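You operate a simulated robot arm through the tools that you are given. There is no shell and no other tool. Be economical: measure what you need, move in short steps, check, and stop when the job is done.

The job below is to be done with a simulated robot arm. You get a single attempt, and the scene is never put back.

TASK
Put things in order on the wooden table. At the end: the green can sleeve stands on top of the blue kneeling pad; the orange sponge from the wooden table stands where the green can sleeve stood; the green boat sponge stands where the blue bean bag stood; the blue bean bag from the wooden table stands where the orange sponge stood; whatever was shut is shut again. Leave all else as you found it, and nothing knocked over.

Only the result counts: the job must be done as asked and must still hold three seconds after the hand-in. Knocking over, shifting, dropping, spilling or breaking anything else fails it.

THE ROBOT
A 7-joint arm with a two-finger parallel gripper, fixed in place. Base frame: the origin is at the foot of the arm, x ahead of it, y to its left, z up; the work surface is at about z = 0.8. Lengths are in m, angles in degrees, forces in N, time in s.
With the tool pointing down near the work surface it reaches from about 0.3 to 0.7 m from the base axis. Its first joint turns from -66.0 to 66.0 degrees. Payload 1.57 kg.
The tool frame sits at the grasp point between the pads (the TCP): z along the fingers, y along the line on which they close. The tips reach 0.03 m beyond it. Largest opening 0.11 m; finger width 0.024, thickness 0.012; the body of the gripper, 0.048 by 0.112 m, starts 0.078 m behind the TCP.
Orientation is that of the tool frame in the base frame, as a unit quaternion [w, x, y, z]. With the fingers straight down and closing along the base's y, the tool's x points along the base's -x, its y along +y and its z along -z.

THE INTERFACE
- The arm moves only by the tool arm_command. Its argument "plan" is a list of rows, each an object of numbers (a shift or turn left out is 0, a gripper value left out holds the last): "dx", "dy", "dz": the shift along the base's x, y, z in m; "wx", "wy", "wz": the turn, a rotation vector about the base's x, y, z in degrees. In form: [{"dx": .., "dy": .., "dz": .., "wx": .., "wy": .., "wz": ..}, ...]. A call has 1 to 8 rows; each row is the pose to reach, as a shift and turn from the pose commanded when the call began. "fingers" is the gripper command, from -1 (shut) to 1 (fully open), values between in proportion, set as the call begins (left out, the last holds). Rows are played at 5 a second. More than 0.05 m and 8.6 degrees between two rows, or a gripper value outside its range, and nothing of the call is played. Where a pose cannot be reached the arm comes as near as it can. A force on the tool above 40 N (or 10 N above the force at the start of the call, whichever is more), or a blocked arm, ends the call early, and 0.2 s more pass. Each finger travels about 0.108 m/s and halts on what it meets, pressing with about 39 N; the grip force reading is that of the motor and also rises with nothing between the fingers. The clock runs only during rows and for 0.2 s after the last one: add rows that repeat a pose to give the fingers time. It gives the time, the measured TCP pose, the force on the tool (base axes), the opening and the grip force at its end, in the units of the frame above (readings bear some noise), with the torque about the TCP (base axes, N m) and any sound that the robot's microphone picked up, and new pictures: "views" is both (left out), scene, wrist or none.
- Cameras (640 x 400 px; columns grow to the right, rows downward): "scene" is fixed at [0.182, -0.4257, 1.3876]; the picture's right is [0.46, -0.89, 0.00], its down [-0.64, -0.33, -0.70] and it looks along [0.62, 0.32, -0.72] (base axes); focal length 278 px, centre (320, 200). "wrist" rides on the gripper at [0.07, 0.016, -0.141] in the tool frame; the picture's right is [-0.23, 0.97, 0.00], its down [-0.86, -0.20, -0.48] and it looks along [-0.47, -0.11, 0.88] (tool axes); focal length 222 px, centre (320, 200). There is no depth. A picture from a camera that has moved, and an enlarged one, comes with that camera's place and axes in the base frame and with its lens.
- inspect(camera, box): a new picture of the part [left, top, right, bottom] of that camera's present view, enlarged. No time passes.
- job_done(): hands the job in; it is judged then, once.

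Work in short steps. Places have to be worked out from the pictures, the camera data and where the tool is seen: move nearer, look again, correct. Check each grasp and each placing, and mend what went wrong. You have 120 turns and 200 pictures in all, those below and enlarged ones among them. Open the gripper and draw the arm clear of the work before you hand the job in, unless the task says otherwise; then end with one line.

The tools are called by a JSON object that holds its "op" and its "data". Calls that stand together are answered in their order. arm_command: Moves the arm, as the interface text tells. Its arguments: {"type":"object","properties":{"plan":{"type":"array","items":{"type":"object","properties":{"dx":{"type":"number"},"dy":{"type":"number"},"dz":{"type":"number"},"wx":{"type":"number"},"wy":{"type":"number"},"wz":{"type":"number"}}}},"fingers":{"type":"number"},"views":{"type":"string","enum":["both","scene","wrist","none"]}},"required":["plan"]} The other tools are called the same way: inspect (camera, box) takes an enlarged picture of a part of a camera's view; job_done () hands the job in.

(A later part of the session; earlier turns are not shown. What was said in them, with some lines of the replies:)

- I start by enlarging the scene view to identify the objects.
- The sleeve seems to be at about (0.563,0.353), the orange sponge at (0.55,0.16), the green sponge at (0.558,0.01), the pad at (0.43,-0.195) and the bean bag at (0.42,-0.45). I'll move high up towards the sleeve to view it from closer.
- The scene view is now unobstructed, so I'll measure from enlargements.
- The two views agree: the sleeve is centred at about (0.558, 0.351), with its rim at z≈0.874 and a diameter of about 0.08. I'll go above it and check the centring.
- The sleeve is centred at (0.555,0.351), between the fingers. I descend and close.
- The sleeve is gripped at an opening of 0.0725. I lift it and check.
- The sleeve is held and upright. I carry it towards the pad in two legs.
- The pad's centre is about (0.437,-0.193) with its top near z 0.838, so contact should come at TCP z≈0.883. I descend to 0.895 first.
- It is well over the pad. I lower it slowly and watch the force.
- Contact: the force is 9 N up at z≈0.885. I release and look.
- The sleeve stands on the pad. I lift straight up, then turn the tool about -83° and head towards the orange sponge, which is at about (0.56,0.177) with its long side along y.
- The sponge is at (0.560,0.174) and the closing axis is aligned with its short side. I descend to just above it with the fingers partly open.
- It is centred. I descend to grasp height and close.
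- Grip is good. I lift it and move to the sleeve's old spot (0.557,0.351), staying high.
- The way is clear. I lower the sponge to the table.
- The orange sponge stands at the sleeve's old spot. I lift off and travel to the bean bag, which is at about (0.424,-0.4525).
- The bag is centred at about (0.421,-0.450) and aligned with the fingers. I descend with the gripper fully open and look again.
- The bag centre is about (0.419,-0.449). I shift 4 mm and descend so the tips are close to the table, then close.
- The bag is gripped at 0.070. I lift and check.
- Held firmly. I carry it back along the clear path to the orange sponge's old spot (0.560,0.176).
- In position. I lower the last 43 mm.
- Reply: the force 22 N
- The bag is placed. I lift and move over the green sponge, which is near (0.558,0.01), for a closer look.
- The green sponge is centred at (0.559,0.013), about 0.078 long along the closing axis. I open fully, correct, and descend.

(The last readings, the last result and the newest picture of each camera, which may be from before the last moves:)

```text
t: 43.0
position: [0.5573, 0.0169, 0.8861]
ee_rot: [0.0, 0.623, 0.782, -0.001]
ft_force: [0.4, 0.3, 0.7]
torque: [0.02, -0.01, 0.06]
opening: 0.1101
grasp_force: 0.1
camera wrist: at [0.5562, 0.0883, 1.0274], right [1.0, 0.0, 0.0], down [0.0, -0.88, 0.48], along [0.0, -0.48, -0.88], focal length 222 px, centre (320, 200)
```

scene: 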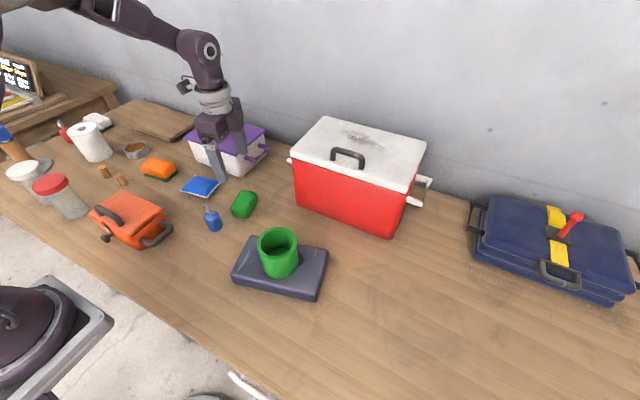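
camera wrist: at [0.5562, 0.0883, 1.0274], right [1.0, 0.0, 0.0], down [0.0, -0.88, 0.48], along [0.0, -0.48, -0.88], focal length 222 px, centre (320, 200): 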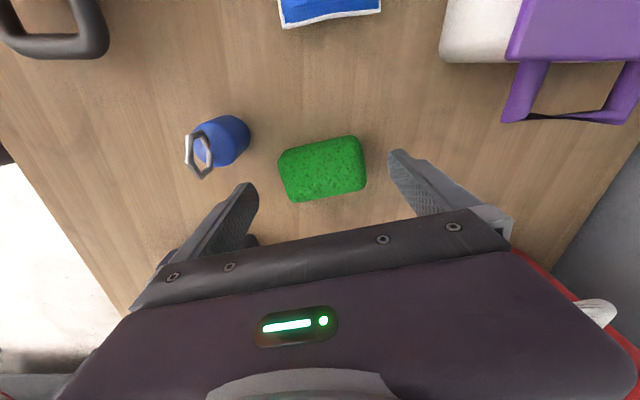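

Well centred. I descend and grasp.

{"op": "arm_command", "data": {"plan": [{"dz": -0.03}, {"dz": -0.048}, {"dz": -0.048}], "views": "none"}}

{"op": "arm_command", "data": {"plan": [{}, {}, {}, {}], "fingers": -1, "views": "none"}}

{"op": "arm_command", "data": {"plan": [{"dz": 0.03}, {"dz": 0.07}, {"dz": 0.11}, {"dz": 0.15}, {"dz": 0.19}, {"dz": 0.19}], "views": "wrist"}}

```text
t: 43.8
position: [0.5586, 0.0179, 0.835]
ee_rot: [-0.001, 0.623, 0.783, 0.0]
ft_force: [-0.1, 0.5, 0.0]
torque: [0.0, 0.01, 0.03]
opening: 0.11
grasp_force: 0.0
```

```text
t: 44.8
position: [0.5592, 0.0179, 0.8354]
ee_rot: [0.0, 0.622, 0.783, 0.0]
ft_force: [0.2, -0.3, 0.0]
torque: [0.01, -0.01, -0.01]
opening: 0.0787
grasp_force: 38.5
```

```text
t: 46.2
position: [0.5601, 0.017, 1.0264]
ee_rot: [0.0, 0.622, 0.783, -0.001]
ft_force: [0.5, -0.2, -0.4]
torque: [-0.03, -0.03, 0.02]
opening: 0.0787
grasp_force: 38.4
camera wrist: at [0.5597, 0.0887, 1.1676], right [1.0, 0.0, 0.0], down [0.0, -0.88, 0.48], along [0.0, -0.48, -0.88], focal length 222 px, centre (320, 200)
```

wrist: 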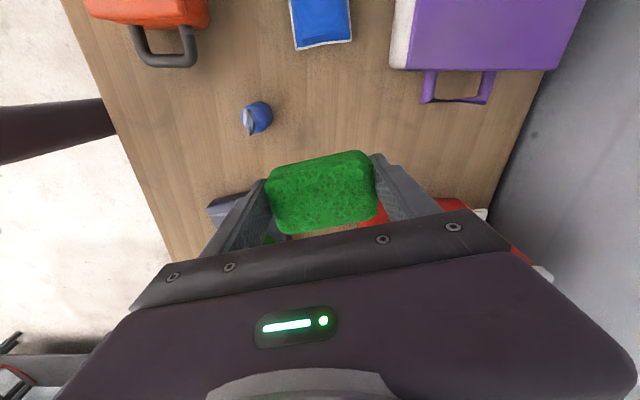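

Held. I carry it to the bag's old spot (0.420,-0.449).

{"op": "arm_command", "data": {"plan": [{"dx": -0.025, "dy": -0.03}, {"dx": -0.05, "dy": -0.065}, {"dx": -0.07, "dy": -0.105}, {"dx": -0.09, "dy": -0.145}, {"dx": -0.105, "dy": -0.185}, {"dx": -0.115, "dy": -0.225}], "views": "none"}}

{"op": "arm_command", "data": {"plan": [{"dx": -0.005, "dy": -0.045}, {"dx": -0.01, "dy": -0.09}, {"dx": -0.015, "dy": -0.135}, {"dx": -0.02, "dy": -0.18}, {"dx": -0.024, "dy": -0.22}, {"dx": -0.0245, "dy": -0.2405}, {"dx": -0.0245, "dy": -0.2405}], "views": "none"}}

{"op": "arm_command", "data": {"plan": [{"dz": -0.04}, {"dz": -0.085}, {"dz": -0.13}, {"dz": -0.16}, {"dz": -0.16}], "views": "both"}}

```text
t: 47.6
position: [0.4426, -0.2089, 1.0254]
ee_rot: [0.001, 0.622, 0.783, -0.001]
ft_force: [-0.1, -0.4, -1.5]
torque: [0.02, -0.01, -0.02]
opening: 0.079
grasp_force: 39.9
```

```text
t: 49.2
position: [0.4172, -0.451, 1.0238]
ee_rot: [0.0, 0.622, 0.783, 0.0]
ft_force: [-0.5, 0.0, -0.2]
torque: [-0.01, 0.05, 0.01]
opening: 0.079
grasp_force: 39.3
```

```text
t: 50.4
position: [0.4204, -0.4457, 0.8647]
ee_rot: [0.0, 0.622, 0.783, 0.0]
ft_force: [-0.4, 0.2, -1.1]
torque: [-0.02, 0.02, -0.01]
opening: 0.079
grasp_force: 38.8
camera wrist: at [0.4187, -0.3765, 1.0067], right [1.0, 0.0, 0.0], down [0.0, -0.88, 0.48], along [0.0, -0.48, -0.88], focal length 222 px, centre (320, 200)
```

scene: 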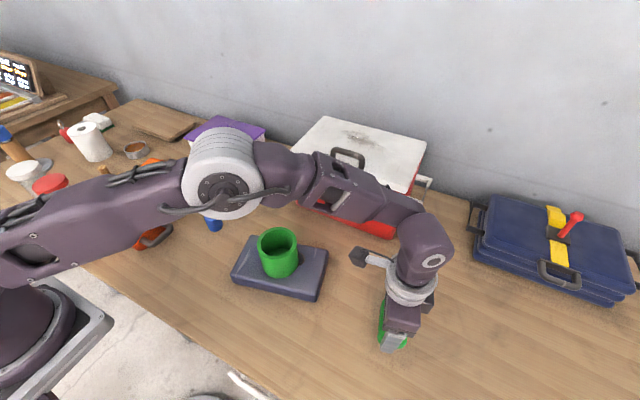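
wrist: 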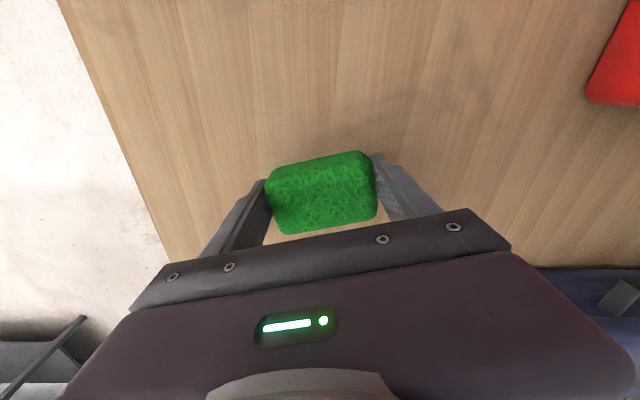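

In place to within a few mm. I lower it and release.

{"op": "arm_command", "data": {"plan": [{"dy": -0.003, "dz": -0.018}, {"dy": -0.003, "dz": -0.027}, {"dy": -0.003, "dz": -0.029}, {"dy": -0.003, "dz": -0.029}], "views": "none"}}

{"op": "arm_command", "data": {"plan": [{}, {}, {}], "fingers": 1, "views": "none"}}

{"op": "arm_command", "data": {"plan": [{"dz": 0.04}, {"dz": 0.085}, {"dz": 0.13}, {"dz": 0.175}, {"dz": 0.22}, {"dz": 0.22, "dx": -0.02, "dy": 0.04}, {"dz": 0.22, "dx": -0.04, "dy": 0.08}, {"dz": 0.22, "dx": -0.05, "dy": 0.125}], "views": "both"}}

```text
t: 51.4
position: [0.42, -0.4532, 0.8368]
ee_rot: [-0.001, 0.622, 0.783, 0.0]
ft_force: [0.0, -0.3, 0.3]
torque: [-0.03, -0.03, -0.01]
opening: 0.0791
grasp_force: 39.5
```

```text
t: 52.2
position: [0.4191, -0.4523, 0.8355]
ee_rot: [-0.001, 0.622, 0.783, 0.0]
ft_force: [0.2, 1.0, 0.0]
torque: [-0.01, -0.01, -0.02]
opening: 0.1101
grasp_force: 0.0
```

```text
t: 54.0
position: [0.3708, -0.3254, 1.056]
ee_rot: [0.0, 0.622, 0.783, 0.0]
ft_force: [0.4, -0.1, -1.4]
torque: [-0.02, -0.02, -0.03]
opening: 0.11
grasp_force: 0.2
camera wrist: at [0.3697, -0.2545, 1.1982], right [1.0, 0.0, 0.0], down [0.0, -0.88, 0.48], along [0.0, -0.48, -0.88], focal length 222 px, centre (320, 200)
```

scene: 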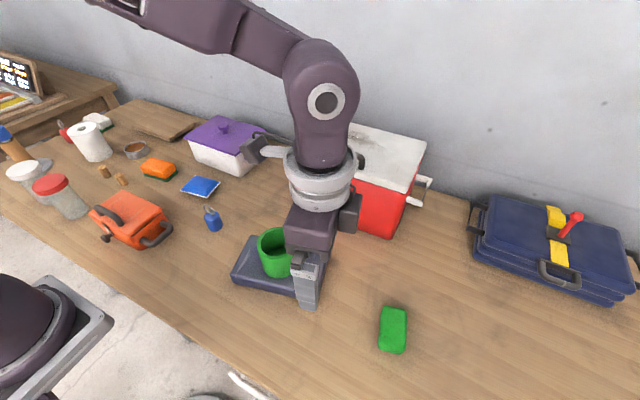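
wrist: 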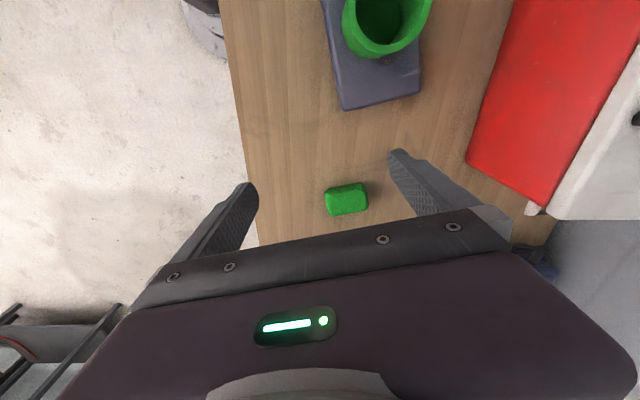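

The green sponge may be about 1 cm off in y. I check it with an enlargement.

{"op": "inspect", "data": {"camera": "scene", "box": [220, 220, 430, 370]}}

{"op": "inspect", "data": {"camera": "wrist", "box": [280, 150, 400, 230]}}

```text
2.67 times, centred on (325, 295) of scene
camera zoom: at [0.182, -0.4257, 1.3876], right [0.46, -0.89, 0.0], down [-0.64, -0.33, -0.7], along [0.62, 0.32, -0.72], focal length 740 px, centre (307, -53)
```

zoom: 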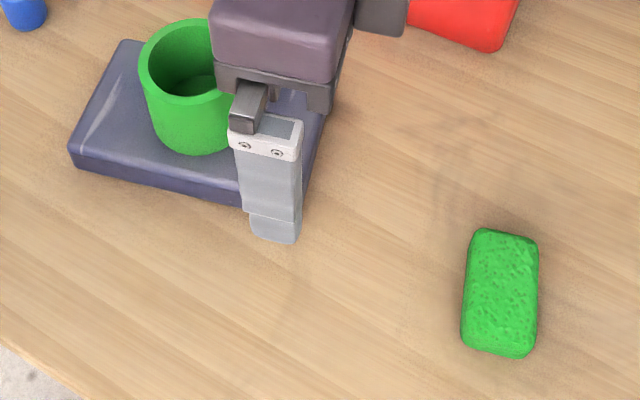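

```text
5.00 times, centred on (340, 190) of wrist
camera zoom: at [0.3697, -0.2545, 1.1982], right [1.0, 0.0, 0.0], down [0.0, -0.88, 0.48], along [0.0, -0.48, -0.88], focal length 1111 px, centre (220, 250)
```

zoom: 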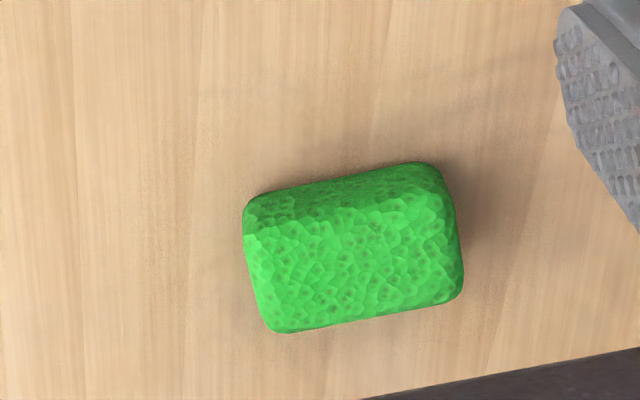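

The sponge is within about 7 mm of the bag's spot, which is good. I draw the arm back clear and take a final look.

{"op": "arm_command", "data": {"plan": [{"dz": 0.03, "dy": 0.03}, {"dz": 0.06, "dy": 0.07}, {"dz": 0.06, "dy": 0.115}, {"dz": 0.06, "dy": 0.16}, {"dz": 0.06, "dy": 0.205}, {"dz": 0.06, "dy": 0.25}, {"dz": 0.06, "dy": 0.29}, {"dz": 0.06, "dy": 0.29}], "views": "scene"}}

{"op": "inspect", "data": {"camera": "scene", "box": [200, 200, 440, 370]}}

```text
t: 55.8
position: [0.3702, -0.0383, 1.1158]
ee_rot: [0.0, 0.623, 0.782, 0.0]
ft_force: [0.6, -0.1, -1.0]
torque: [0.0, -0.03, -0.01]
opening: 0.1099
grasp_force: 0.0
```

scene: 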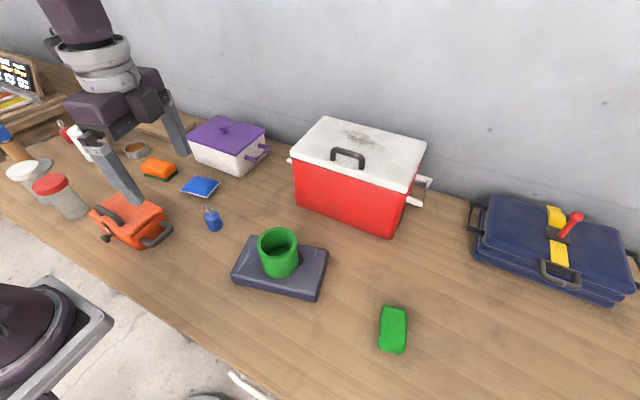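

```text
2.35 times, centred on (320, 285) of scene
camera zoom: at [0.182, -0.4256, 1.3876], right [0.46, -0.89, 0.0], down [-0.64, -0.33, -0.7], along [0.62, 0.32, -0.72], focal length 653 px, centre (320, 0)
```

zoom: 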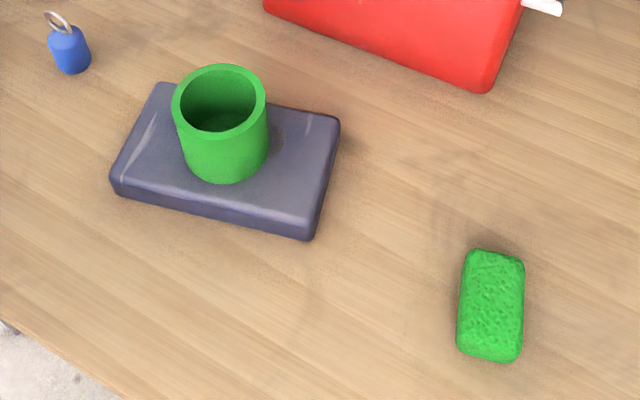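

All four items are in place, the pad and the neighbouring objects have not moved, and the arm is clear with the gripper open. I hand the job in.

{"op": "job_done", "data": {}}

```text
The job is handed in.
```

The job is handed in: the sleeve stands on the pad and the orange sponge, bean bag and boat sponge are each on their new spots, within about 1 cm by the last pictures. Nothing shut had to be opened, and nothing else looked moved or knocked over.
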